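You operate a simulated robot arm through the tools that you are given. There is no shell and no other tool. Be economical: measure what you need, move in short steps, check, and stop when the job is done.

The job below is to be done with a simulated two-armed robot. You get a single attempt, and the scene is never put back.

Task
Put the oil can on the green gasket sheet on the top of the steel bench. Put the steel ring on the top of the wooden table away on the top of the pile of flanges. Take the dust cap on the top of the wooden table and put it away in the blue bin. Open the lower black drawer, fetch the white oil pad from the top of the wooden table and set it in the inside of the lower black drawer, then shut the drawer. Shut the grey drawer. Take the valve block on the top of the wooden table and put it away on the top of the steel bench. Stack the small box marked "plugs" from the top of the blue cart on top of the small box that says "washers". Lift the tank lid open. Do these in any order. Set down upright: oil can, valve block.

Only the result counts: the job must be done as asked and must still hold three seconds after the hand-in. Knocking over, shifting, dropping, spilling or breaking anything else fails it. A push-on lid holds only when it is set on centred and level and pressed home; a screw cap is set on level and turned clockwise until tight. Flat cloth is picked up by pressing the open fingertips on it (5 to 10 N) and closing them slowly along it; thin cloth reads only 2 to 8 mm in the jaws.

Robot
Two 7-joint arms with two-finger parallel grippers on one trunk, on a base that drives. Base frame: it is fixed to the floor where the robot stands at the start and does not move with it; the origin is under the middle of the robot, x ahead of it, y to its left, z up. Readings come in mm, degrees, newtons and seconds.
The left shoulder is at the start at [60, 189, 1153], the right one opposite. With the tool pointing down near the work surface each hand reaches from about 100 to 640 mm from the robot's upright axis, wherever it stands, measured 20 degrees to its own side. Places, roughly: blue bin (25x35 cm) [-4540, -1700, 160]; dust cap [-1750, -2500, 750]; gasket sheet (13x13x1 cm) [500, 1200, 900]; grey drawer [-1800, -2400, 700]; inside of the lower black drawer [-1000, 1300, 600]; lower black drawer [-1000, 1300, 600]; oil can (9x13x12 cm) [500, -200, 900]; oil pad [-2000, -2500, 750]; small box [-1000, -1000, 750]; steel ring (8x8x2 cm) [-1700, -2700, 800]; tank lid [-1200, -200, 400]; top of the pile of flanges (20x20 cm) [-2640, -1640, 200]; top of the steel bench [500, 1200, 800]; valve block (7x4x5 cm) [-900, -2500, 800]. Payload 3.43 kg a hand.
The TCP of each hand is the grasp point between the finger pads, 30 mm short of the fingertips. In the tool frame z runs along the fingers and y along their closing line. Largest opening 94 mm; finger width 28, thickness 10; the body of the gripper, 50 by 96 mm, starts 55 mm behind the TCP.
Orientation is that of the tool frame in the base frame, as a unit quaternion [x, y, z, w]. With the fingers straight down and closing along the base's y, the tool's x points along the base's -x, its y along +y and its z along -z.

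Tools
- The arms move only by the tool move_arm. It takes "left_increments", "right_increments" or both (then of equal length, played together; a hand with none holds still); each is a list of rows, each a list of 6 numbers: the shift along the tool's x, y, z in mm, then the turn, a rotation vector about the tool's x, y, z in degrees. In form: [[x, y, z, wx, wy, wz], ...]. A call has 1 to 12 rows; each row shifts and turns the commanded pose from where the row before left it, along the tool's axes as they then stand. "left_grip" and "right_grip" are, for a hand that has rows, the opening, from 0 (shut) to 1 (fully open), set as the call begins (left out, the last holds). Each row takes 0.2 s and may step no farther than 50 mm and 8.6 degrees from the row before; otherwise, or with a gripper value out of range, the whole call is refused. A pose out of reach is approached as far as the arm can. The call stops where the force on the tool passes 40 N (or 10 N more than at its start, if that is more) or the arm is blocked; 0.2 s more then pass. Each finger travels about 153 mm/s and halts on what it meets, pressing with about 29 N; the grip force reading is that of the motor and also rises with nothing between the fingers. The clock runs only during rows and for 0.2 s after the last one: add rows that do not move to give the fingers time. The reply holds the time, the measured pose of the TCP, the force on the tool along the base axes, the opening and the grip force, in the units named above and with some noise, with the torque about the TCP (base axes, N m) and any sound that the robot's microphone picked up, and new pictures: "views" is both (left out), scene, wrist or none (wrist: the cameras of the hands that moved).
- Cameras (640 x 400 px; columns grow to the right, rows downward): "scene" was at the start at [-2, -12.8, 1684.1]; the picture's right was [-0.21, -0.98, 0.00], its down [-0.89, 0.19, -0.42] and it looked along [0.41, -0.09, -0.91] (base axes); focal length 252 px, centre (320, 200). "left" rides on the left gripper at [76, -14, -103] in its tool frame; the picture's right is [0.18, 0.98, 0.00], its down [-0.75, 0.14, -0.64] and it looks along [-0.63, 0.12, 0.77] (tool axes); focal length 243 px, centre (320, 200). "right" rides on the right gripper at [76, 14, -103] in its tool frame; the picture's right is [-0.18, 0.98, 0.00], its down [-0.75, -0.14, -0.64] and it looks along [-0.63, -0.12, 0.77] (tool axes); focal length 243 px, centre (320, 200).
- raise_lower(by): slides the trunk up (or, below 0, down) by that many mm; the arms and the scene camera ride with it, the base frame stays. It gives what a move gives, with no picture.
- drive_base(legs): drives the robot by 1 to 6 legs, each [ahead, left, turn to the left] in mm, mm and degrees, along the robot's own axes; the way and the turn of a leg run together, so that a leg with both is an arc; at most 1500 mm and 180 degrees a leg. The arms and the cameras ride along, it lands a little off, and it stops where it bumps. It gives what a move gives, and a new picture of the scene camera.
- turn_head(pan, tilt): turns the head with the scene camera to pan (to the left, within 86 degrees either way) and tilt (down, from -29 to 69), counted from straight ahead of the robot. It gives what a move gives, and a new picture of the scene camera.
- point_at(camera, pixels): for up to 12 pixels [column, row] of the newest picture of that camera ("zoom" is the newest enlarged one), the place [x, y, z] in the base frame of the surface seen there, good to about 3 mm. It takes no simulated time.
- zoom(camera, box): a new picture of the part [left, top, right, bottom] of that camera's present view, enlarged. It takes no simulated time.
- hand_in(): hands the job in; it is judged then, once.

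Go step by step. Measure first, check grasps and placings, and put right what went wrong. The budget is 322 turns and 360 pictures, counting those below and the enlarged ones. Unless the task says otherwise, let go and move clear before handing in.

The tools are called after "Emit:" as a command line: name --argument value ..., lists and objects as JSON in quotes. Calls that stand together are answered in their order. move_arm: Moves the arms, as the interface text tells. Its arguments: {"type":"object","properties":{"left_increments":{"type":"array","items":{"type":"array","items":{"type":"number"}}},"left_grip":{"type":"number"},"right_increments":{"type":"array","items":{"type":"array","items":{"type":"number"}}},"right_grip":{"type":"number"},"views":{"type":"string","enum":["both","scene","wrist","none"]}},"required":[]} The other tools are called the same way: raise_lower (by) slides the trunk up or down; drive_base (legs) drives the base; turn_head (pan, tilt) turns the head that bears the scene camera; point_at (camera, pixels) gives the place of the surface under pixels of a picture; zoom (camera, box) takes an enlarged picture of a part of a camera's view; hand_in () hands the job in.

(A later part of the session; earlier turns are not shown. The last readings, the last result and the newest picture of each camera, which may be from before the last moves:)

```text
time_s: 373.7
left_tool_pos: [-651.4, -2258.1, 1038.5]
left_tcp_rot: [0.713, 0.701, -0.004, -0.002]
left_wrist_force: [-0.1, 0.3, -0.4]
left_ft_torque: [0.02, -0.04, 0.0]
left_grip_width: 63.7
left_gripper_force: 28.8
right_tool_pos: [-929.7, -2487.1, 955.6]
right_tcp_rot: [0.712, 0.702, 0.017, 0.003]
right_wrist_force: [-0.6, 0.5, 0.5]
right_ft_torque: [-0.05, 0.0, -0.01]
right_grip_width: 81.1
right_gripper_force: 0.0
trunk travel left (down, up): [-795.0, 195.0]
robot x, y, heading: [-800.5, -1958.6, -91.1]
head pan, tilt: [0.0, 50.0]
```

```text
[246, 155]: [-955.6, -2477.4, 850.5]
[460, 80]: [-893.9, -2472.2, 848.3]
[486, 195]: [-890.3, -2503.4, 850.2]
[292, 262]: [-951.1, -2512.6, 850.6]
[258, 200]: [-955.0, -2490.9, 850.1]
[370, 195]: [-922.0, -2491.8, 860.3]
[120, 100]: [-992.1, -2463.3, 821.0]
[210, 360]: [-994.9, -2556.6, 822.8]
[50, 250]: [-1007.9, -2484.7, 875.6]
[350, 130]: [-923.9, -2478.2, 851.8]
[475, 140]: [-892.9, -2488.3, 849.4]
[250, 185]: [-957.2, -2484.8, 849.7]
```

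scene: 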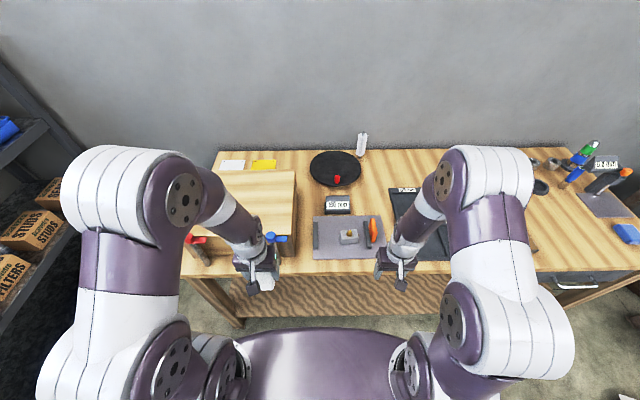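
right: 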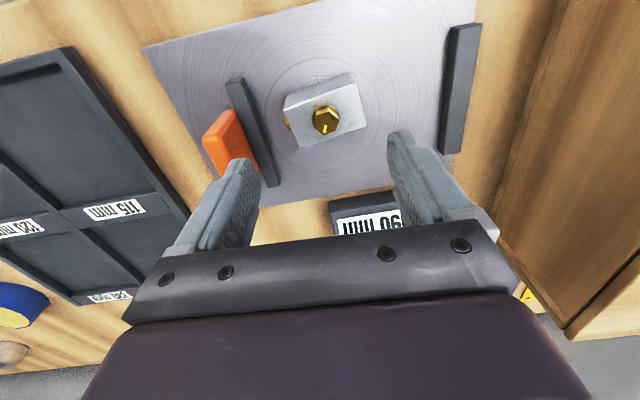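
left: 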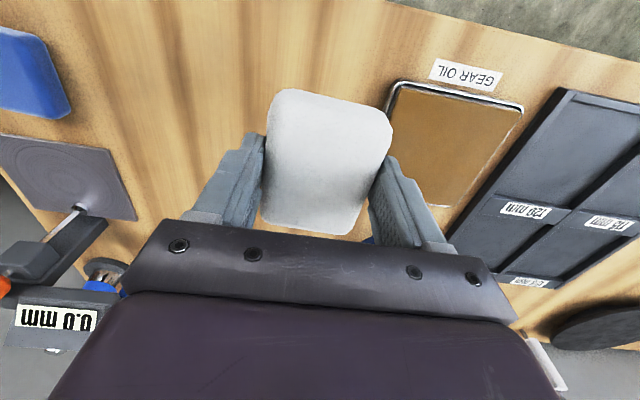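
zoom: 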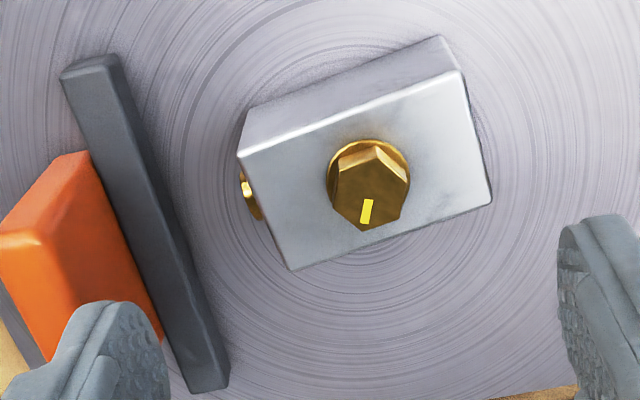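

The side fitting rules out gripping lengthwise; I'll grip across the short sides. Yaw the right hand +84° (closing along the block's short axis).

Emit:
move_arm --right_increments '[[0, 0, 0, 0, 0, 8.4], [0, 0, 0, 0, 0, 8.4], [0, 0, 0, 0, 0, 8.4], [0, 0, 0, 0, 0, 8.4], [0, 0, 0, 0, 0, 8.4], [0, 0, 0, 0, 0, 8.4], [0, 0, 0, 0, 0, 8.4], [0, 0, 0, 0, 0, 8.4], [0, 0, 0, 0, 0, 8.4], [0, 0, 0, 0, 0, 8.4], [0, 0, 0, 0, 0, 0]]' --views "both"

```text
time_s: 376.1
left_tool_pos: [-652.1, -2259.3, 1037.7]
left_tcp_rot: [0.714, 0.7, -0.005, -0.001]
left_wrist_force: [0.2, -0.3, -0.1]
left_ft_torque: [-0.01, -0.01, 0.0]
left_grip_width: 63.4
left_gripper_force: 29.2
right_tool_pos: [-930.5, -2489.9, 956.7]
right_tcp_rot: [0.999, 0.045, 0.017, -0.01]
right_wrist_force: [0.6, -0.8, -0.6]
right_ft_torque: [-0.02, 0.02, -0.01]
right_grip_width: 80.8
right_gripper_force: 0.0
trunk travel left (down, up): [-795.0, 195.0]
robot x, y, heading: [-803.5, -1956.6, -91.0]
head pan, tilt: [0.0, 50.0]
```

scene: 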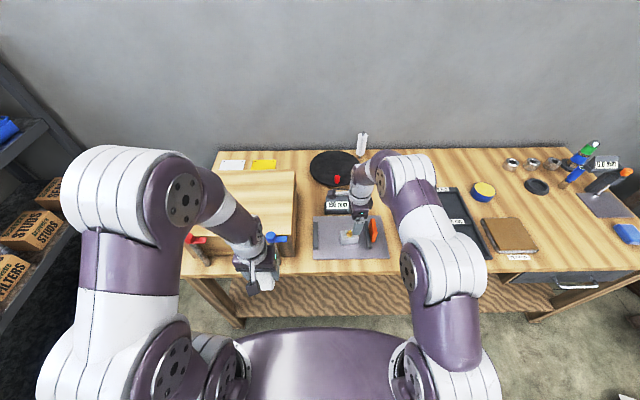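
right: 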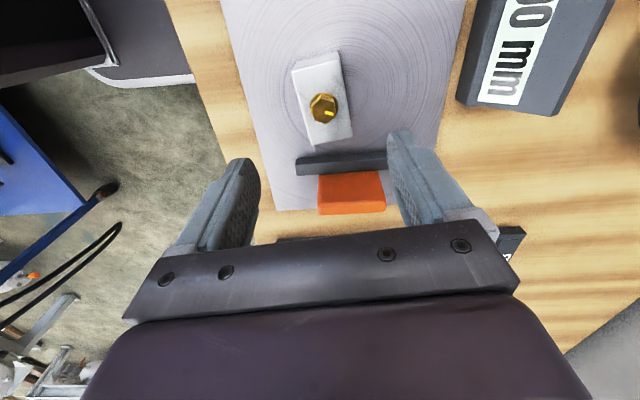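

Yaw reached. Align over the block centre (−922.5,−2491.5) and descend.

Emit:
move_arm --right_increments '[[8, 2, 40, 0, 0, 0], [0, 0, 40, 0, 0, 0], [0, 0, 25, 0, 0, 0], [0, 0, 8, 0, 0, 0], [0, 0, 0, 0, 0, 0]]' --right_grip 0.8 --views "wrist"

```text
time_s: 377.3
left_tool_pos: [-651.4, -2259.7, 1038.4]
left_tcp_rot: [0.714, 0.7, -0.005, -0.002]
left_wrist_force: [0.2, -0.2, 0.0]
left_ft_torque: [0.02, -0.03, 0.0]
left_grip_width: 63.6
left_gripper_force: 29.2
right_tool_pos: [-920.3, -2488.7, 844.2]
right_tcp_rot: [0.999, 0.047, 0.015, -0.01]
right_wrist_force: [-0.4, 0.0, 0.7]
right_ft_torque: [0.0, 0.02, -0.03]
right_grip_width: 75.4
right_gripper_force: 0.0
trunk travel left (down, up): [-795.0, 195.0]
robot x, y, heading: [-798.1, -1958.5, -91.0]
head pan, tilt: [0.0, 50.0]
```

right: 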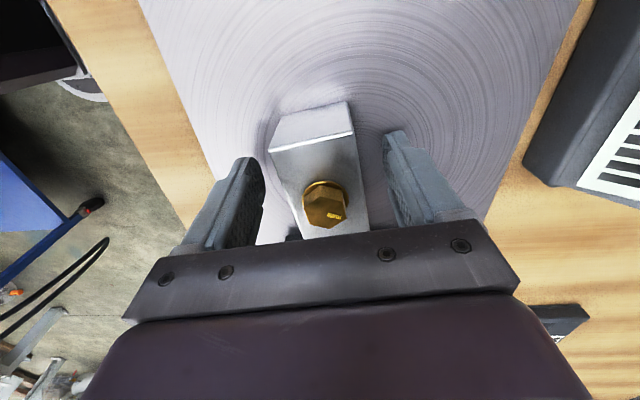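

Emit:
move_arm --right_increments '[[0, 0, 0, 0, 0, 0], [0, 0, 0, 0, 0, 0], [0, 0, 0, 0, 0, 0]]' --right_grip 0 --views "none"

Emit:
move_arm --right_increments '[[0, 0, -10, 0, 0, 0], [0, 0, -30, 0, 0, 0], [0, 0, -40, 0, 0, 0], [0, 0, -40, 0, 0, 0], [0, 0, -40, 0, 0, 0], [0, 0, 0, 0, 0, 0]]' --views "wrist"

```text
time_s: 378.1
left_tool_pos: [-651.6, -2258.6, 1038.2]
left_tcp_rot: [0.714, 0.7, -0.005, -0.002]
left_wrist_force: [-0.3, 0.2, 0.2]
left_ft_torque: [0.01, 0.0, -0.01]
left_grip_width: 63.7
left_gripper_force: 28.9
right_tool_pos: [-918.9, -2489.1, 843.9]
right_tcp_rot: [0.999, 0.047, 0.016, -0.01]
right_wrist_force: [0.5, -1.1, 2.0]
right_ft_torque: [-0.17, 0.05, 0.08]
right_grip_width: 44.1
right_gripper_force: 28.8
trunk travel left (down, up): [-795.0, 195.0]
robot x, y, heading: [-804.0, -1957.7, -91.0]
head pan, tilt: [0.0, 50.0]
```

```text
time_s: 379.5
left_tool_pos: [-651.5, -2260.0, 1037.6]
left_tcp_rot: [0.714, 0.7, -0.005, -0.002]
left_wrist_force: [0.7, 0.1, -0.4]
left_ft_torque: [0.03, 0.0, 0.01]
left_grip_width: 63.6
left_gripper_force: 28.8
right_tool_pos: [-926.6, -2491.6, 1002.3]
right_tcp_rot: [0.999, 0.045, 0.016, -0.009]
right_wrist_force: [-0.4, -0.2, -3.0]
right_ft_torque: [0.05, 0.0, -0.01]
right_grip_width: 44.5
right_gripper_force: 29.8
trunk travel left (down, up): [-795.0, 195.0]
robot x, y, heading: [-801.0, -1956.3, -90.9]
head pan, tilt: [0.0, 50.0]
```

right: 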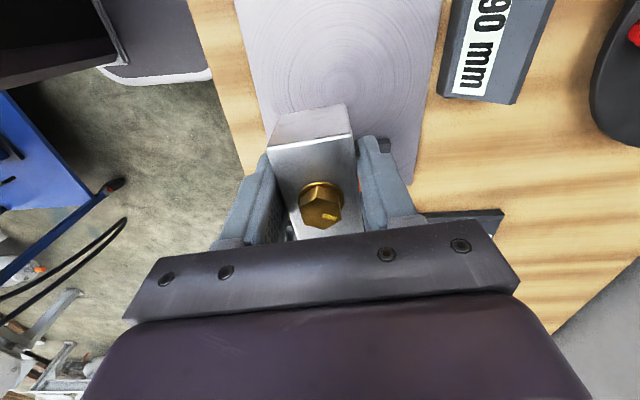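

Block held (3 N). Retract it, then drive: back, east, turn round and north.

Emit:
move_arm --right_increments '[[0, -40, -10, 0, 0, 0], [0, -45, -10, 0, 0, 0], [0, -45, 0, 0, 0, 0], [-20, -40, 0, 0, 0, 0], [-20, 0, 0, 0, 0, 0], [0, 0, 0, 0, 0, 0]]' --views "none"

Emit:
drive_base --legs '[[-190, 0, 0], [0, 620, 0], [0, 0, 90], [0, 0, 91]]'

```text
time_s: 380.9
left_tool_pos: [-651.4, -2257.8, 1038.0]
left_tcp_rot: [0.714, 0.7, -0.005, -0.001]
left_wrist_force: [0.2, -0.3, -0.7]
left_ft_torque: [0.01, 0.01, 0.01]
left_grip_width: 63.7
left_gripper_force: 29.1
right_tool_pos: [-979.2, -2326.3, 1026.6]
right_tcp_rot: [0.999, 0.046, 0.016, -0.01]
right_wrist_force: [0.3, 0.0, -3.5]
right_ft_torque: [-0.03, -0.04, 0.01]
right_grip_width: 44.5
right_gripper_force: 29.4
trunk travel left (down, up): [-795.0, 195.0]
robot x, y, heading: [-802.0, -1958.3, -91.0]
head pan, tilt: [0.0, 50.0]
```

```text
time_s: 393.3
left_tool_pos: [-308.0, -1482.7, 1039.0]
left_tcp_rot: [-0.706, 0.708, -0.001, 0.005]
left_wrist_force: [0.3, -1.3, 0.5]
left_ft_torque: [0.0, -0.05, 0.0]
left_grip_width: 63.7
left_gripper_force: 29.0
right_tool_pos: [14.9, -1408.8, 1025.8]
right_tcp_rot: [-0.054, 0.998, -0.01, -0.016]
right_wrist_force: [0.3, 1.0, -3.4]
right_ft_torque: [-0.01, -0.03, 0.0]
right_grip_width: 44.0
right_gripper_force: 28.9
trunk travel left (down, up): [-795.0, 195.0]
robot x, y, heading: [-157.3, -1780.8, 89.9]
head pan, tilt: [0.0, 50.0]
```

scene: 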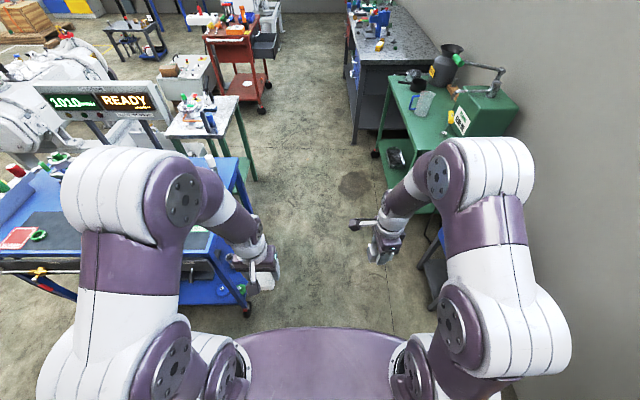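

Clear way north. Drive ahead with a slight shift to x≈−240.

Emit:
drive_base --legs '[[1500, 80, 0], [1500, 0, 0]]'

```text
refused: leg 1 is longer than a leg can be; nothing moved
```

Emit:
drive_base --legs '[[1490, 80, 0], [1490, 0, 0]]'

```text
time_s: 407.6
left_tool_pos: [-376.2, 1489.0, 1037.7]
left_tcp_rot: [-0.704, 0.711, -0.001, 0.005]
left_wrist_force: [0.4, -0.6, -0.7]
left_ft_torque: [-0.02, 0.01, -0.05]
left_grip_width: 63.9
left_gripper_force: 28.3
right_tool_pos: [-51.9, 1558.9, 1026.0]
right_tcp_rot: [-0.051, 0.999, -0.009, -0.016]
right_wrist_force: [-0.3, -0.1, -3.2]
right_ft_torque: [-0.02, 0.02, 0.03]
right_grip_width: 44.4
right_gripper_force: 29.0
trunk travel left (down, up): [-795.0, 195.0]
robot x, y, heading: [-224.5, 1189.6, 89.3]
head pan, tilt: [0.0, 50.0]
```

scene: 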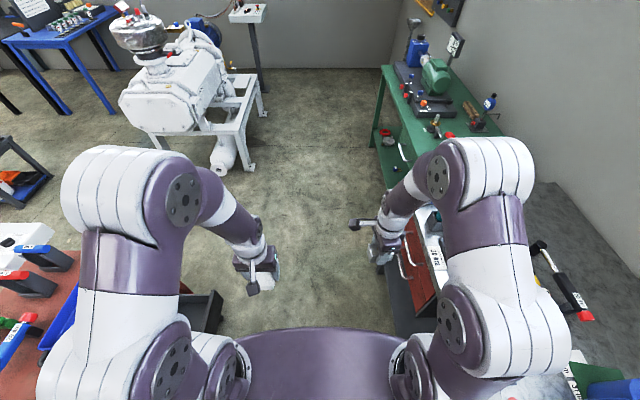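

Turn left to face the drawer and shift right 190.

Emit:
drive_base --legs '[[0, 0, 90.5], [0, -190, 0]]'

Emit:
raise_lower --by -150

Emit:
turn_head --pan 0 --tilt 60

Emit:
point_at --camera "scene" --pixels '[[320, 190], [300, 190], [340, 200], [320, 220], [280, 200]]'

```text
time_s: 413.1
left_tool_pos: [-525.1, 1218.1, 1038.2]
left_tcp_rot: [1.0, 0.006, -0.003, -0.004]
left_wrist_force: [0.2, 0.6, -0.7]
left_ft_torque: [-0.01, 0.0, 0.05]
left_grip_width: 63.5
left_gripper_force: 29.4
right_tool_pos: [-602.9, 1542.5, 1025.5]
right_tcp_rot: [0.75, -0.661, 0.018, 0.003]
right_wrist_force: [0.2, -0.2, -3.6]
right_ft_torque: [-0.04, 0.01, -0.04]
right_grip_width: 44.1
right_gripper_force: 28.9
trunk travel left (down, up): [-795.0, 195.0]
robot x, y, heading: [-232.9, 1379.5, -179.2]
head pan, tilt: [0.0, 50.0]
```

scene: 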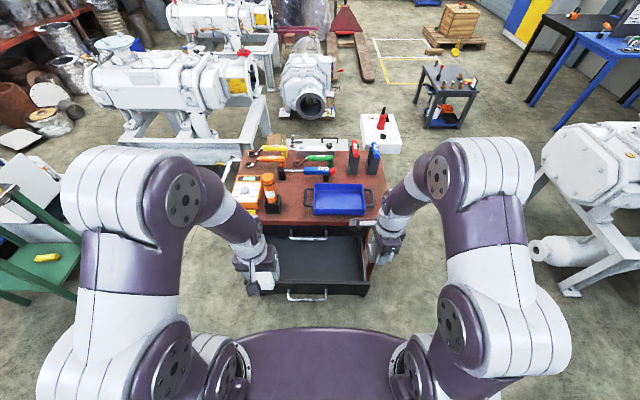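

```text
time_s: 414.8
left_tool_pos: [-524.5, 1219.3, 888.8]
left_tcp_rot: [1.0, 0.007, -0.002, -0.005]
left_wrist_force: [0.0, 0.2, 0.3]
left_ft_torque: [-0.02, -0.02, -0.01]
left_grip_width: 63.5
left_gripper_force: 28.5
right_tool_pos: [-603.7, 1543.6, 875.3]
right_tcp_rot: [0.75, -0.661, 0.018, 0.005]
right_wrist_force: [1.1, 0.3, -3.8]
right_ft_torque: [-0.01, -0.01, 0.0]
right_grip_width: 44.3
right_gripper_force: 28.8
trunk travel left (down, up): [-645.0, 345.0]
robot x, y, heading: [-227.2, 1380.8, -179.1]
head pan, tilt: [0.0, 50.0]
```

```text
time_s: 415.5
left_tool_pos: [-524.8, 1219.3, 888.5]
left_tcp_rot: [1.0, 0.007, -0.002, -0.005]
left_wrist_force: [0.2, 0.1, -0.2]
left_ft_torque: [0.0, 0.04, 0.02]
left_grip_width: 63.5
left_gripper_force: 29.2
right_tool_pos: [-602.4, 1543.4, 875.3]
right_tcp_rot: [0.749, -0.662, 0.019, 0.004]
right_wrist_force: [-0.2, 0.2, -3.7]
right_ft_torque: [-0.01, -0.04, 0.02]
right_grip_width: 44.0
right_gripper_force: 29.5
trunk travel left (down, up): [-645.0, 345.0]
robot x, y, heading: [-231.3, 1377.5, -179.3]
head pan, tilt: [0.0, 60.0]
```

scene: 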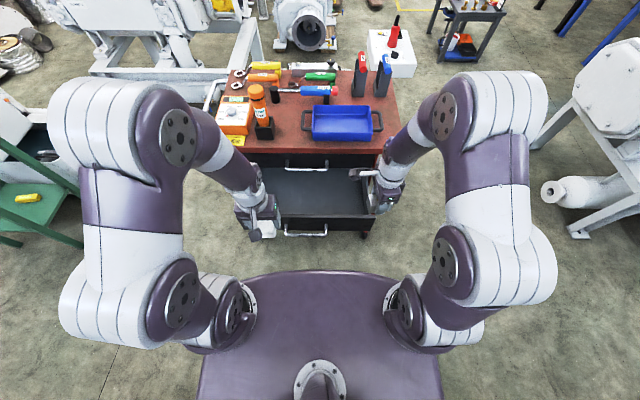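

```text
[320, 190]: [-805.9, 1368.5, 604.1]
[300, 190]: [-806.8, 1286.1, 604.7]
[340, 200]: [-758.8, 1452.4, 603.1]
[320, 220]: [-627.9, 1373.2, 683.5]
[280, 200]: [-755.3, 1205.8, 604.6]
```

Place the pad at about (−715,1300) in the drawer (floor 604). Move over it and lower.

Emit:
move_arm --left_increments '[[-38, -16, 0, 0, 0, 0], [-38, -16, 0, 0, 0, 0], [-38, -16, 0, 0, 0, 0], [-38, -16, 0, 0, 0, 0], [-38, -17, 0, 0, 0, 0], [0, 0, 45, 0, 0, 0], [0, 0, 45, 0, 0, 0], [0, 0, 45, 0, 0, 0], [0, 0, 45, 0, 0, 0], [0, 0, 40, 0, 0, 0], [0, 0, 0, 0, 0, 0]]' --views "both"

```text
time_s: 417.9
left_tool_pos: [-720.6, 1300.7, 669.3]
left_tcp_rot: [1.0, 0.006, -0.002, -0.005]
left_wrist_force: [0.4, -0.1, -0.2]
left_ft_torque: [-0.05, -0.01, 0.02]
left_grip_width: 63.5
left_gripper_force: 29.4
right_tool_pos: [-603.4, 1542.2, 876.8]
right_tcp_rot: [0.75, -0.661, 0.018, 0.005]
right_wrist_force: [-0.5, -0.2, -2.9]
right_ft_torque: [-0.01, -0.01, 0.0]
right_grip_width: 43.9
right_gripper_force: 28.8
trunk travel left (down, up): [-645.0, 345.0]
robot x, y, heading: [-227.0, 1379.1, -178.9]
head pan, tilt: [0.0, 60.0]
```

scene: 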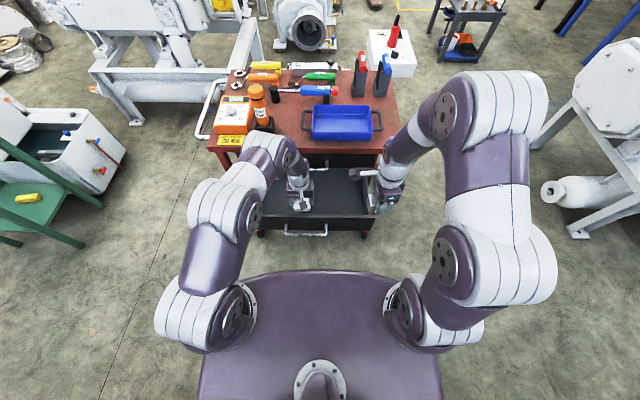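
left: 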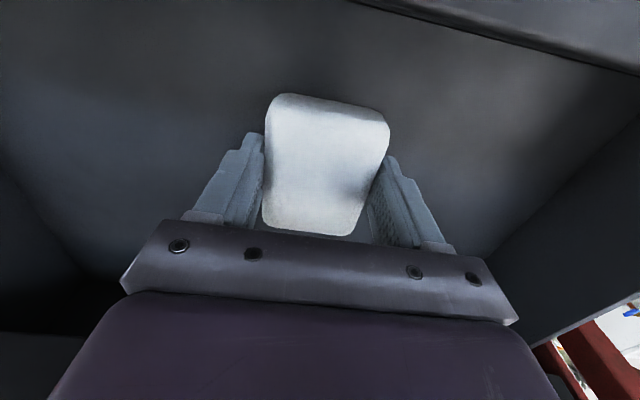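

Tank lid still stands open at left. Lower the last ~24 mm, release.

Emit:
move_arm --left_increments '[[0, 0, 12, 0, 0, 0], [0, 0, 8, 0, 0, 0], [0, 0, 3, 0, 0, 0], [0, 0, 0, 0, 0, 0]]' --views "none"

Emit:
move_arm --left_increments '[[0, 0, 0, 0, 0, 0], [0, 0, 0, 0, 0, 0], [0, 0, -20, 0, 0, 0], [0, 0, -40, 0, 0, 0], [0, 0, -45, 0, 0, 0], [0, 0, -45, 0, 0, 0], [20, 0, -40, 0, 0, 0], [45, 0, 0, 0, 0, 0], [45, 0, 0, 0, 0, 0], [45, 0, 0, 0, 0, 0], [0, 0, 0, 0, 0, 0]]' --left_grip 1 --views "both"

```text
time_s: 418.9
left_tool_pos: [-718.1, 1299.1, 647.5]
left_tcp_rot: [1.0, 0.007, -0.003, -0.004]
left_wrist_force: [0.0, 0.0, -0.2]
left_ft_torque: [0.0, -0.01, 0.02]
left_grip_width: 63.5
left_gripper_force: 29.7
right_tool_pos: [-603.4, 1542.4, 875.1]
right_tcp_rot: [0.75, -0.661, 0.018, 0.004]
right_wrist_force: [0.2, -0.6, -2.0]
right_ft_torque: [0.0, 0.02, 0.04]
right_grip_width: 44.2
right_gripper_force: 29.2
trunk travel left (down, up): [-645.0, 345.0]
robot x, y, heading: [-228.4, 1378.0, -179.3]
head pan, tilt: [0.0, 60.0]
```

```text
time_s: 421.3
left_tool_pos: [-561.5, 1301.1, 837.1]
left_tcp_rot: [1.0, 0.007, -0.002, -0.004]
left_wrist_force: [-0.2, -0.5, -0.2]
left_ft_torque: [0.02, -0.01, -0.01]
left_grip_width: 94.1
left_gripper_force: 0.2
right_tool_pos: [-604.5, 1542.2, 875.5]
right_tcp_rot: [0.75, -0.661, 0.019, 0.004]
right_wrist_force: [-0.3, -0.4, -3.4]
right_ft_torque: [-0.02, -0.02, 0.01]
right_grip_width: 44.1
right_gripper_force: 28.3
trunk travel left (down, up): [-645.0, 345.0]
robot x, y, heading: [-225.2, 1378.9, -179.1]
head pan, tilt: [0.0, 60.0]
```

scene: 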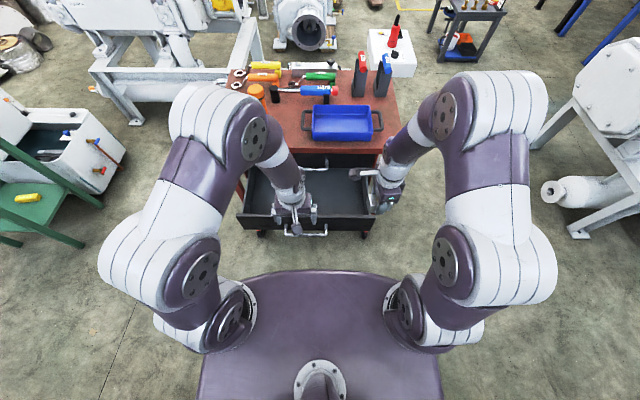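
left: 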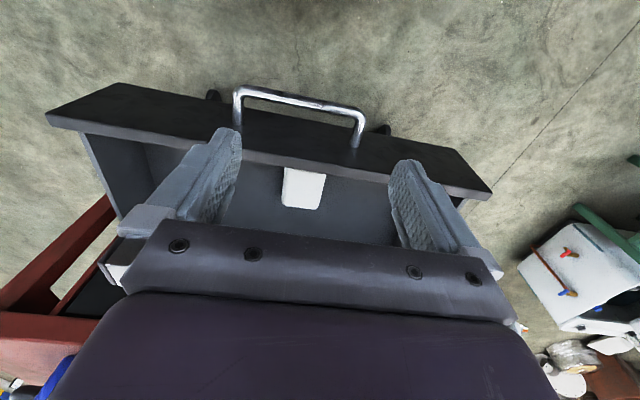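

The pad is in. To shut the drawer, use the left fist, pitched forward 40°, on the drawer front's left part (y≈1175), clear of the handles.

Emit:
move_arm --left_increments '[[30, 40, 0, 0, 0, 0], [30, 40, 0, 0, 0, 0], [0, 45, 0, 0, 0, 0], [0, 0, 0, 0, -8, 0], [0, 0, 0, 0, -8, 0], [0, 0, 0, 0, -8, 0], [0, 0, 0, 0, -8, 0], [0, 0, 0, 0, -8, 0], [25, 0, 30, 0, 0, 0], [25, 0, 30, 0, 0, 0], [25, 0, 30, 0, 0, 0], [24, 0, 28, 0, 0, 0]]' --left_grip 0 --views "both"

```text
time_s: 422.5
left_tool_pos: [-508.7, 1171.7, 836.8]
left_tcp_rot: [0.994, 0.008, -0.106, 0.007]
left_wrist_force: [-1.2, 0.1, 0.8]
left_ft_torque: [0.0, -0.2, 0.02]
left_grip_width: 0.2
left_gripper_force: 29.2
right_tool_pos: [-604.5, 1544.6, 875.5]
right_tcp_rot: [0.75, -0.661, 0.018, 0.004]
right_wrist_force: [0.0, 0.0, -3.5]
right_ft_torque: [-0.02, -0.03, -0.02]
right_grip_width: 43.9
right_gripper_force: 29.5
trunk travel left (down, up): [-645.0, 345.0]
robot x, y, heading: [-230.3, 1378.0, -179.2]
head pan, tilt: [0.0, 60.0]
stopped in row 5 (left hand): the force on the tool passed its limit at 65 N (the readings are from after the stop); the commanded pose is now the measured one
```

scene: 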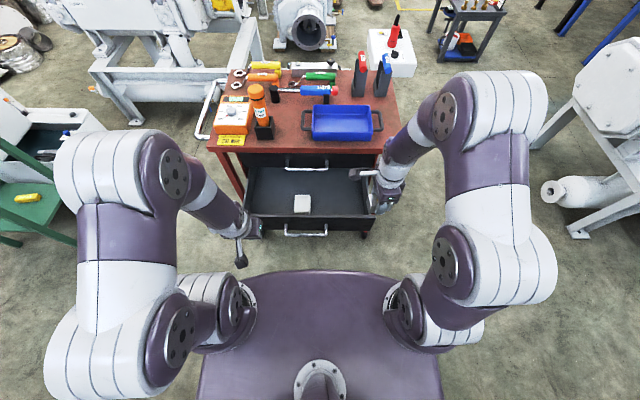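
left: 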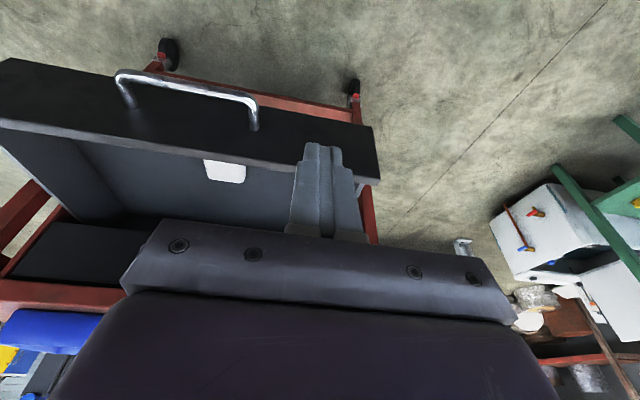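

Pitch stopped at ~12°, which already gives the clearance I need at the table edge. Lower the fist in front of the drawer face.

Emit:
move_arm --left_increments '[[8.4, 0, 39, 0, 0, 0], [8.4, 0, 39, 0, 0, 0], [8.4, 0, 39, 0, 0, 0], [8.4, 0, 39, 0, 0, 0], [-20, 0, 4, 0, 0, 0], [-20, 0, 4, 0, 0, 0], [-15, 0, 3, 0, 0, 0], [-10, 0, 2, 0, 0, 0], [-10, 0, 2, 0, 0, 0], [-10, 0, 2, 0, 0, 0], [-10, 0, 2, 0, 0, 0], [-10, 0, 2, 0, 0, 0]]' --views "wrist"

```text
time_s: 425.1
left_tool_pos: [-617.0, 1169.1, 678.3]
left_tcp_rot: [0.994, 0.008, -0.108, 0.007]
left_wrist_force: [-0.2, 0.6, -0.6]
left_ft_torque: [-0.02, 0.05, 0.0]
left_grip_width: 0.0
left_gripper_force: 28.9
right_tool_pos: [-604.0, 1541.7, 876.2]
right_tcp_rot: [0.75, -0.661, 0.019, 0.004]
right_wrist_force: [-0.1, -0.3, -4.0]
right_ft_torque: [-0.01, -0.03, 0.0]
right_grip_width: 44.2
right_gripper_force: 29.2
trunk travel left (down, up): [-645.0, 345.0]
robot x, y, heading: [-228.2, 1378.3, -179.1]
head pan, tilt: [0.0, 60.0]
```

left: 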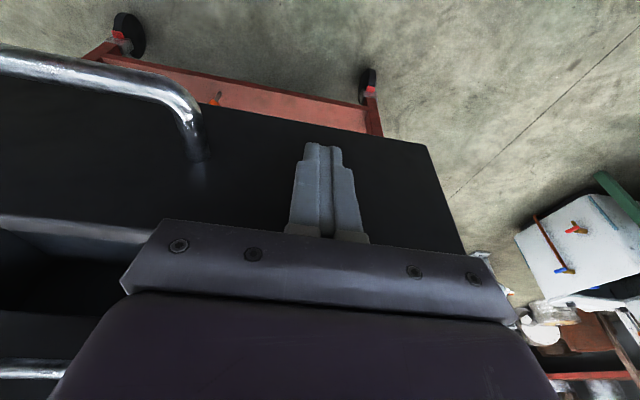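

Now against the face. Push on.

Emit:
move_arm --left_increments '[[-12, 0, 2.6, 0, 0, 0], [-14, 0, 3, 0, 0, 0], [-14, 0, 3, 0, 0, 0], [-14, 0, 3, 0, 0, 0], [-14, 0, 3, 0, 0, 0], [-14, 0, 3, 0, 0, 0], [-14, 0, 3, 0, 0, 0], [-14, 0, 3, 0, 0, 0], [-14, 0, 3, 0, 0, 0], [-14, 0, 3, 0, 0, 0], [-14, 0, 3, 0, 0, 0], [0, 0, 0, 0, 0, 0]]' --views "both"

```text
time_s: 427.7
left_tool_pos: [-764.3, 1165.5, 680.6]
left_tcp_rot: [0.994, 0.008, -0.107, 0.007]
left_wrist_force: [0.3, 0.5, 0.3]
left_ft_torque: [0.02, 0.0, 0.02]
left_grip_width: 0.1
left_gripper_force: 29.2
left hand out of reach, approached as far as the arm can: row 9, 10
right_tool_pos: [-602.4, 1542.0, 877.2]
right_tcp_rot: [0.75, -0.661, 0.019, 0.004]
right_wrist_force: [-0.5, 0.1, -2.8]
right_ft_torque: [0.0, 0.0, 0.01]
right_grip_width: 44.1
right_gripper_force: 29.5
trunk travel left (down, up): [-645.0, 345.0]
robot x, y, heading: [-231.8, 1375.8, -179.2]
head pan, tilt: [0.0, 60.0]
```

scene: 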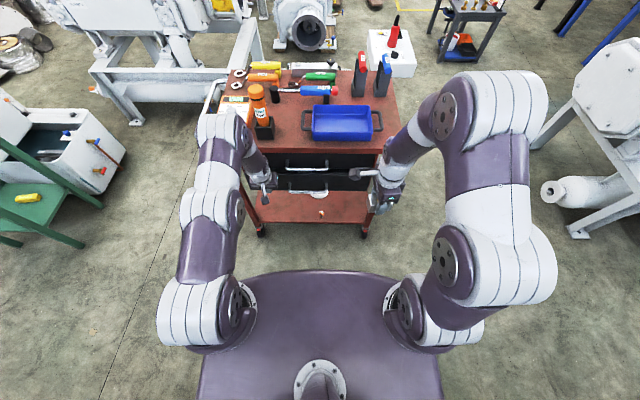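
left: 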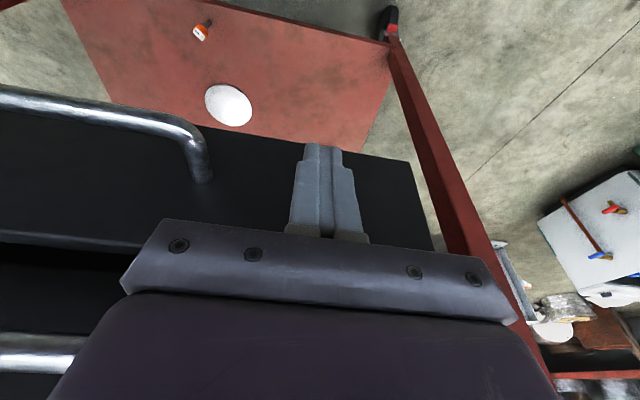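

Reach limit; ~66 mm remains. Check how close my left elbow is to the orange items before driving forward.

Emit:
point_at --camera "scene" --pixels '[[220, 118], [215, 130], [245, 160], [233, 110], [258, 95], [258, 120], [247, 135], [240, 100]]'

Emit:
zoom --camera "scene" --box '[170, 60, 350, 230]'

```text
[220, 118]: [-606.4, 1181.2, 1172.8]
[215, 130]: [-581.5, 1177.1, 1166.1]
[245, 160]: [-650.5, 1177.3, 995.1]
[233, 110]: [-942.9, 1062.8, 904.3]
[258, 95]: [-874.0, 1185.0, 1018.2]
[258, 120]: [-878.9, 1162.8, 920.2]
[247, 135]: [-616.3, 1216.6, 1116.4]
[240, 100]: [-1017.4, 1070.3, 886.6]
```

```text
2.35 times, centred on (260, 145) of scene
```

zoom: 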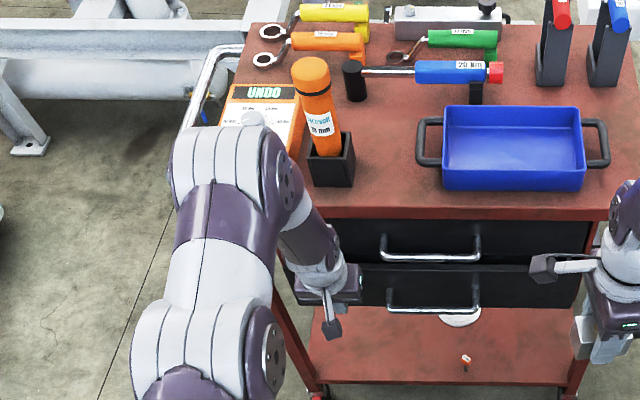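

Plenty of clearance. Drive forward ~58 mm to finish closing.

Emit:
drive_base --legs '[[45, 0, 0]]'

Emit:
move_arm --left_increments '[[-6, 0, 1.2, 0, 0, 0], [-5, 0, 1, 0, 0, 0], [-4, 0, 1, 0, 0, 0], [0, 0, 0, 0, 0, 0]]' --views "wrist"

Emit:
point_at --camera "left" --pixels '[[250, 180], [380, 190], [100, 200], [80, 320], [120, 270], [400, 230]]'

```text
time_s: 428.8
left_tool_pos: [-807.7, 1166.2, 678.4]
left_tcp_rot: [0.995, 0.008, -0.103, 0.007]
left_wrist_force: [-0.2, -0.2, -0.2]
left_ft_torque: [-0.03, -0.01, 0.0]
left_grip_width: 0.0
left_gripper_force: 29.2
right_tool_pos: [-648.7, 1543.0, 874.8]
right_tcp_rot: [0.75, -0.662, 0.02, 0.003]
right_wrist_force: [0.1, -0.3, -2.9]
right_ft_torque: [-0.04, -0.01, -0.06]
right_grip_width: 44.4
right_gripper_force: 28.8
trunk travel left (down, up): [-645.0, 345.0]
robot x, y, heading: [-274.0, 1374.6, -179.2]
head pan, tilt: [0.0, 60.0]
stopped in leg 1: the force on the tool passed its limit at 58 N (the readings are from after the stop); the commanded pose is now the measured one
```

scene: 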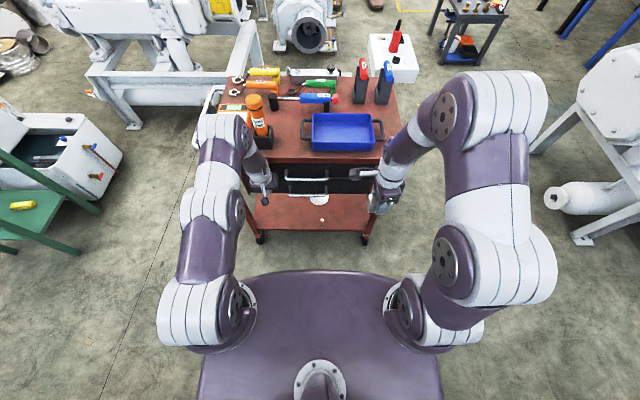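

```text
time_s: 429.4
left_tool_pos: [-807.6, 1166.3, 675.5]
left_tcp_rot: [0.996, 0.008, -0.093, 0.007]
left_wrist_force: [20.9, -0.5, 7.2]
left_ft_torque: [0.18, 1.68, -0.31]
left_grip_width: 0.1
left_gripper_force: 29.0
right_tool_pos: [-645.5, 1541.2, 875.8]
right_tcp_rot: [0.751, -0.661, 0.019, 0.005]
right_wrist_force: [-0.5, -0.4, -3.6]
right_ft_torque: [0.0, 0.0, 0.04]
right_grip_width: 44.3
right_gripper_force: 29.0
trunk travel left (down, up): [-645.0, 345.0]
robot x, y, heading: [-273.4, 1377.7, -179.1]
head pan, tilt: [0.0, 60.0]
stopped in row 3 (left hand): the force on the tool passed its limit at 42 N (the readings are from after the stop); the commanded pose is now the measured one
```

left: 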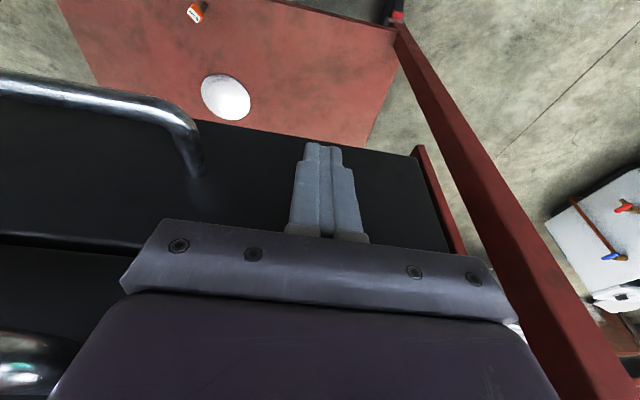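

```text
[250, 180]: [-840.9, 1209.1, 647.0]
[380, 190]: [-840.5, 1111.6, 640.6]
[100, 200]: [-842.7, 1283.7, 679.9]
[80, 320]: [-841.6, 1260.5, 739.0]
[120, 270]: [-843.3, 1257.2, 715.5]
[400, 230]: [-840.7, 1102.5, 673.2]
```

The drawer face (−841) is flush with the upper one: shut. Retract the left hand, raise the trunk, and turn to the bench.

Emit:
move_arm --left_increments '[[30, 0, 0, 0, 0, 0], [45, 0, 0, 0, 0, 0], [45, 0, -10, 0, 5, 0], [45, 0, -20, 0, 5, 0], [40, 0, -25, 0, 0, 0], [20, 0, -40, 0, 0, 0], [0, 0, -45, 0, 0, 0], [0, 0, -45, 0, 0, 0], [0, 0, 0, 0, 0, 0]]' --left_grip 0.5 --views "none"

Emit:
raise_lower --by 180

Emit:
drive_base --legs '[[0, 0, 90], [0, 0, 89]]'

```text
time_s: 431.4
left_tool_pos: [-584.0, 1169.9, 829.5]
left_tcp_rot: [1.0, 0.008, -0.009, 0.006]
left_wrist_force: [-0.2, 0.0, 0.4]
left_ft_torque: [-0.03, 0.03, 0.0]
left_grip_width: 47.0
left_gripper_force: 0.1
right_tool_pos: [-647.6, 1540.9, 875.7]
right_tcp_rot: [0.749, -0.662, 0.019, 0.004]
right_wrist_force: [0.6, -0.2, -2.7]
right_ft_torque: [-0.03, 0.0, 0.05]
right_grip_width: 44.3
right_gripper_force: 28.7
trunk travel left (down, up): [-645.0, 345.0]
robot x, y, heading: [-269.9, 1378.3, -179.1]
head pan, tilt: [0.0, 60.0]
```

```text
time_s: 433.4
left_tool_pos: [-583.9, 1171.5, 1009.6]
left_tcp_rot: [1.0, 0.009, -0.01, 0.007]
left_wrist_force: [0.6, 0.3, 0.8]
left_ft_torque: [0.01, 0.0, 0.03]
left_grip_width: 47.1
left_gripper_force: 0.1
right_tool_pos: [-647.9, 1541.3, 1054.6]
right_tcp_rot: [0.75, -0.661, 0.019, 0.005]
right_wrist_force: [-0.4, -0.2, -3.0]
right_ft_torque: [-0.03, -0.03, 0.02]
right_grip_width: 44.4
right_gripper_force: 28.6
trunk travel left (down, up): [-825.0, 165.0]
robot x, y, heading: [-275.2, 1378.0, -179.3]
head pan, tilt: [0.0, 60.0]
```

```text
time_s: 441.5
left_tool_pos: [36.3, 1586.7, 1010.2]
left_tcp_rot: [-0.016, 1.0, 0.007, 0.008]
left_wrist_force: [0.3, -0.3, -0.4]
left_ft_torque: [-0.02, 0.02, -0.01]
left_grip_width: 47.0
left_gripper_force: 0.2
right_tool_pos: [105.3, 1217.0, 1056.2]
right_tcp_rot: [0.655, 0.755, 0.004, -0.018]
right_wrist_force: [0.4, 0.3, -3.2]
right_ft_torque: [0.02, 0.02, 0.02]
right_grip_width: 44.0
right_gripper_force: 28.7
trunk travel left (down, up): [-825.0, 165.0]
robot x, y, heading: [-272.8, 1373.2, 1.9]
head pan, tilt: [0.0, 60.0]
```

scene: 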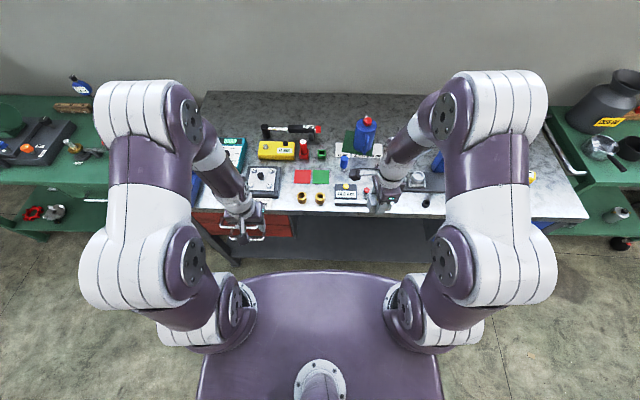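

The oil can still stands on its gasket at (365,135). Look for a free spot on the bench.

Emit:
turn_head --pan -35 --tilt 45

Emit:
zoom --camera "scene" --box '[150, 90, 470, 290]'

```text
time_s: 442.5
left_tool_pos: [35.6, 1587.9, 1008.9]
left_tcp_rot: [-0.016, 1.0, 0.006, 0.009]
left_wrist_force: [-0.6, -0.1, 0.1]
left_ft_torque: [0.02, -0.04, 0.01]
left_grip_width: 46.8
left_gripper_force: 0.1
right_tool_pos: [104.7, 1216.6, 1054.8]
right_tcp_rot: [0.655, 0.755, 0.004, -0.019]
right_wrist_force: [0.5, -0.1, -2.9]
right_ft_torque: [0.03, -0.02, 0.01]
right_grip_width: 44.3
right_gripper_force: 29.0
trunk travel left (down, up): [-825.0, 165.0]
robot x, y, heading: [-273.0, 1380.7, 1.7]
head pan, tilt: [-35.0, 45.0]
```

scene: 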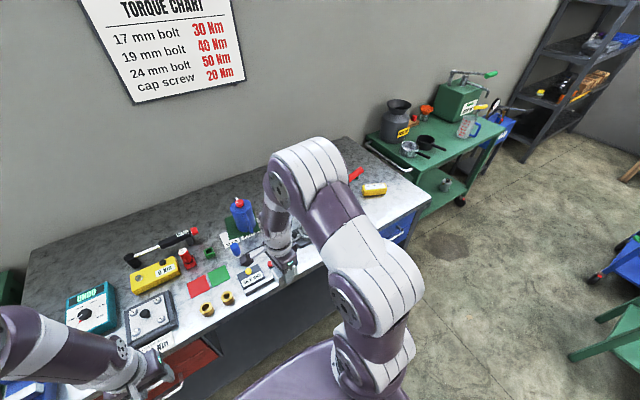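

```text
2.00 times, centred on (310, 190) of scene
```

zoom: 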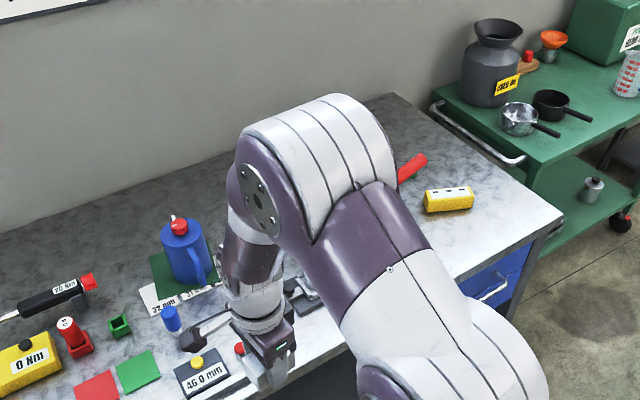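

The bench's right-front area (zoom ≈(490,240)) is free. Measure it.

Emit:
point_at --camera "zoom" --pixels '[[490, 240], [515, 225], [470, 255], [450, 205], [430, 205], [555, 222], [445, 245], [500, 200], [410, 170]]'

```text
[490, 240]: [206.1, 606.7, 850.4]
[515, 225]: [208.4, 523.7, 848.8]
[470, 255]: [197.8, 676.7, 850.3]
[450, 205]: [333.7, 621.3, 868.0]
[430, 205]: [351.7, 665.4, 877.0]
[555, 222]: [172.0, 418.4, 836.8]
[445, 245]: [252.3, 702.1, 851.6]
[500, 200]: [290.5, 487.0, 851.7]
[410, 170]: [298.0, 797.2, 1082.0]
```

Choose (270,520). Drive right 710 along the bench, then a bit ahead.

Emit:
drive_base --legs '[[0, 0, -1.8], [0, -710, 0], [60, 0, 0]]'

Emit:
turn_head --pan -10 --tilt 58

```text
time_s: 447.3
left_tool_pos: [96.7, 860.7, 1009.6]
left_tcp_rot: [0.01, 1.0, 0.006, 0.011]
left_wrist_force: [-0.1, 0.4, 0.3]
left_ft_torque: [-0.03, 0.03, 0.01]
left_grip_width: 46.7
left_gripper_force: 0.0
right_tool_pos: [145.0, 488.7, 1055.3]
right_tcp_rot: [0.675, 0.737, 0.005, -0.016]
right_wrist_force: [-0.3, 0.7, -3.3]
right_ft_torque: [0.03, -0.01, 0.01]
right_grip_width: 44.3
right_gripper_force: 29.2
trunk travel left (down, up): [-825.0, 165.0]
robot x, y, heading: [-220.1, 666.7, -1.2]
head pan, tilt: [-35.0, 45.0]
```

scene: 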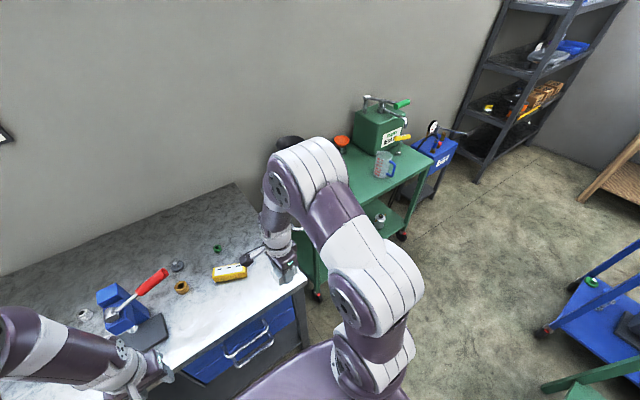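

```text
time_s: 448.2
left_tool_pos: [96.3, 861.1, 1009.6]
left_tcp_rot: [0.01, 1.0, 0.007, 0.01]
left_wrist_force: [-0.6, 0.2, -0.5]
left_ft_torque: [0.02, -0.02, -0.01]
left_grip_width: 47.2
left_gripper_force: 0.1
right_tool_pos: [146.7, 488.2, 1054.9]
right_tcp_rot: [0.675, 0.737, 0.004, -0.019]
right_wrist_force: [0.0, 0.1, -3.3]
right_ft_torque: [0.02, -0.06, 0.04]
right_grip_width: 44.1
right_gripper_force: 29.3
trunk travel left (down, up): [-825.0, 165.0]
robot x, y, heading: [-221.9, 670.1, -0.9]
head pan, tilt: [-10.0, 58.0]
```

scene: 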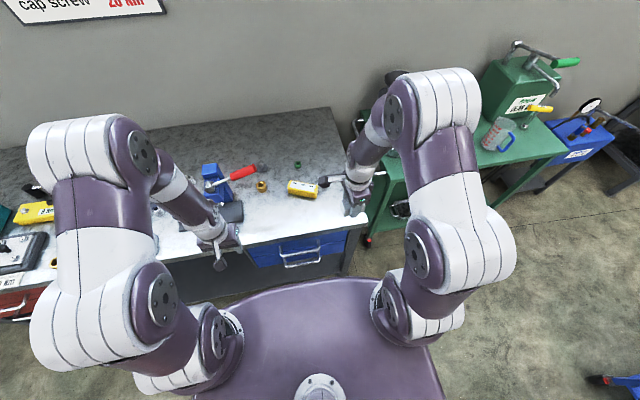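

Move the block over (277,525) and lower.

Emit:
move_arm --right_increments '[[8, 44, 0, 0, 0, 0], [9, 44, 0, 0, 0, 0], [9, 43, 0, 0, 0, 0], [0, 0, 40, 0, 0, 0], [0, 0, 40, 0, 0, 0], [0, 0, 40, 0, 0, 0], [0, 0, 0, 0, 0, 0]]' --views "both"

Emit:
zoom --camera "scene" --box '[260, 140, 420, 260]'

```text
time_s: 449.8
left_tool_pos: [96.9, 861.1, 1010.7]
left_tcp_rot: [0.01, 1.0, 0.005, 0.01]
left_wrist_force: [1.1, -0.7, 0.4]
left_ft_torque: [0.02, -0.03, -0.02]
left_grip_width: 46.9
left_gripper_force: 0.0
right_tool_pos: [268.6, 529.6, 934.2]
right_tcp_rot: [0.675, 0.738, 0.004, -0.019]
right_wrist_force: [-0.4, -1.0, -1.8]
right_ft_torque: [0.01, -0.01, -0.02]
right_grip_width: 44.3
right_gripper_force: 29.1
trunk travel left (down, up): [-825.0, 165.0]
robot x, y, heading: [-223.0, 663.9, -1.2]
head pan, tilt: [-10.0, 58.0]
```

scene: 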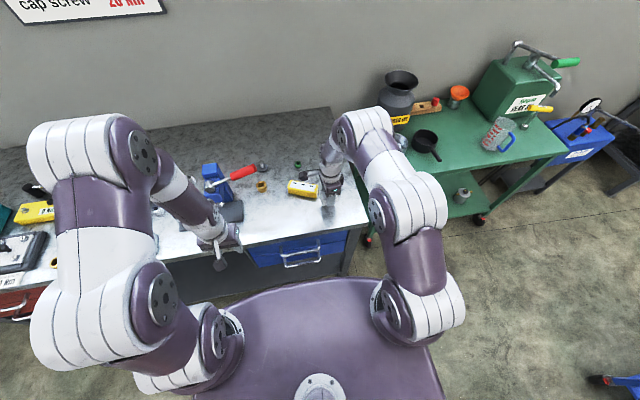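
right: 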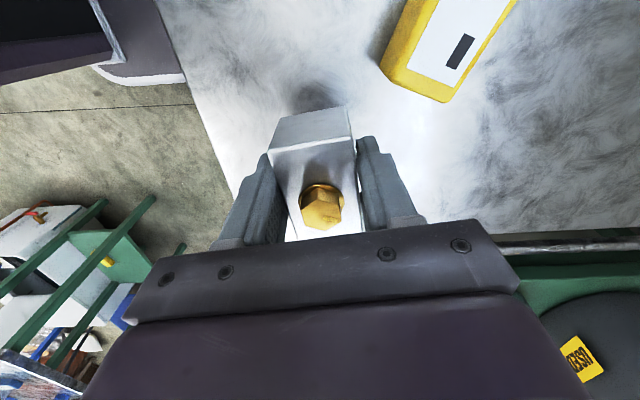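

```text
3.33 times, centred on (340, 200) of scene
```

zoom: 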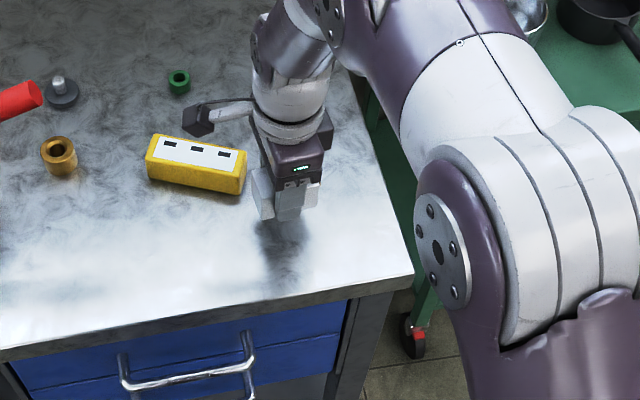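

Spot clear and hand tilt equals that at grasp, so the block is level. Lower ~45 gently.

Emit:
move_arm --right_increments '[[0, 0, 25, 0, 0, 0], [0, 0, 12, 0, 0, 0], [0, 0, 5, 0, 0, 0], [0, 0, 2, 0, 0, 0], [0, 0, 2, 0, 0, 0], [0, 0, 0, 0, 0, 0]]' --views "wrist"

```text
time_s: 451.2
left_tool_pos: [96.6, 861.3, 1010.4]
left_tcp_rot: [0.01, 1.0, 0.006, 0.01]
left_wrist_force: [0.3, -0.8, 0.2]
left_ft_torque: [0.02, 0.04, 0.01]
left_grip_width: 47.0
left_gripper_force: 0.1
right_tool_pos: [270.8, 530.9, 888.7]
right_tcp_rot: [0.675, 0.738, 0.005, -0.018]
right_wrist_force: [0.0, 0.2, 3.1]
right_ft_torque: [-0.29, -0.15, 0.01]
right_grip_width: 44.2
right_gripper_force: 29.1
trunk travel left (down, up): [-825.0, 165.0]
robot x, y, heading: [-220.5, 669.5, -1.1]
head pan, tilt: [-10.0, 58.0]
```

right: 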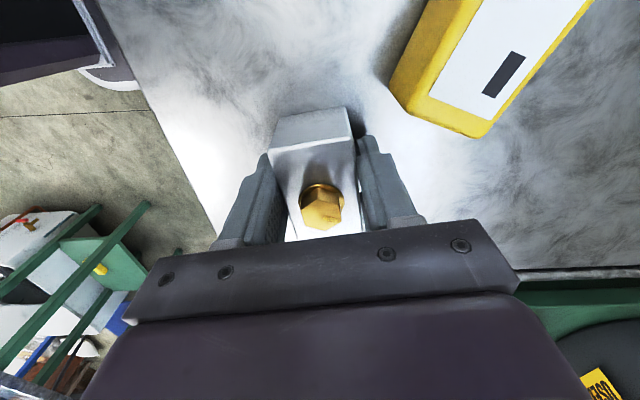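

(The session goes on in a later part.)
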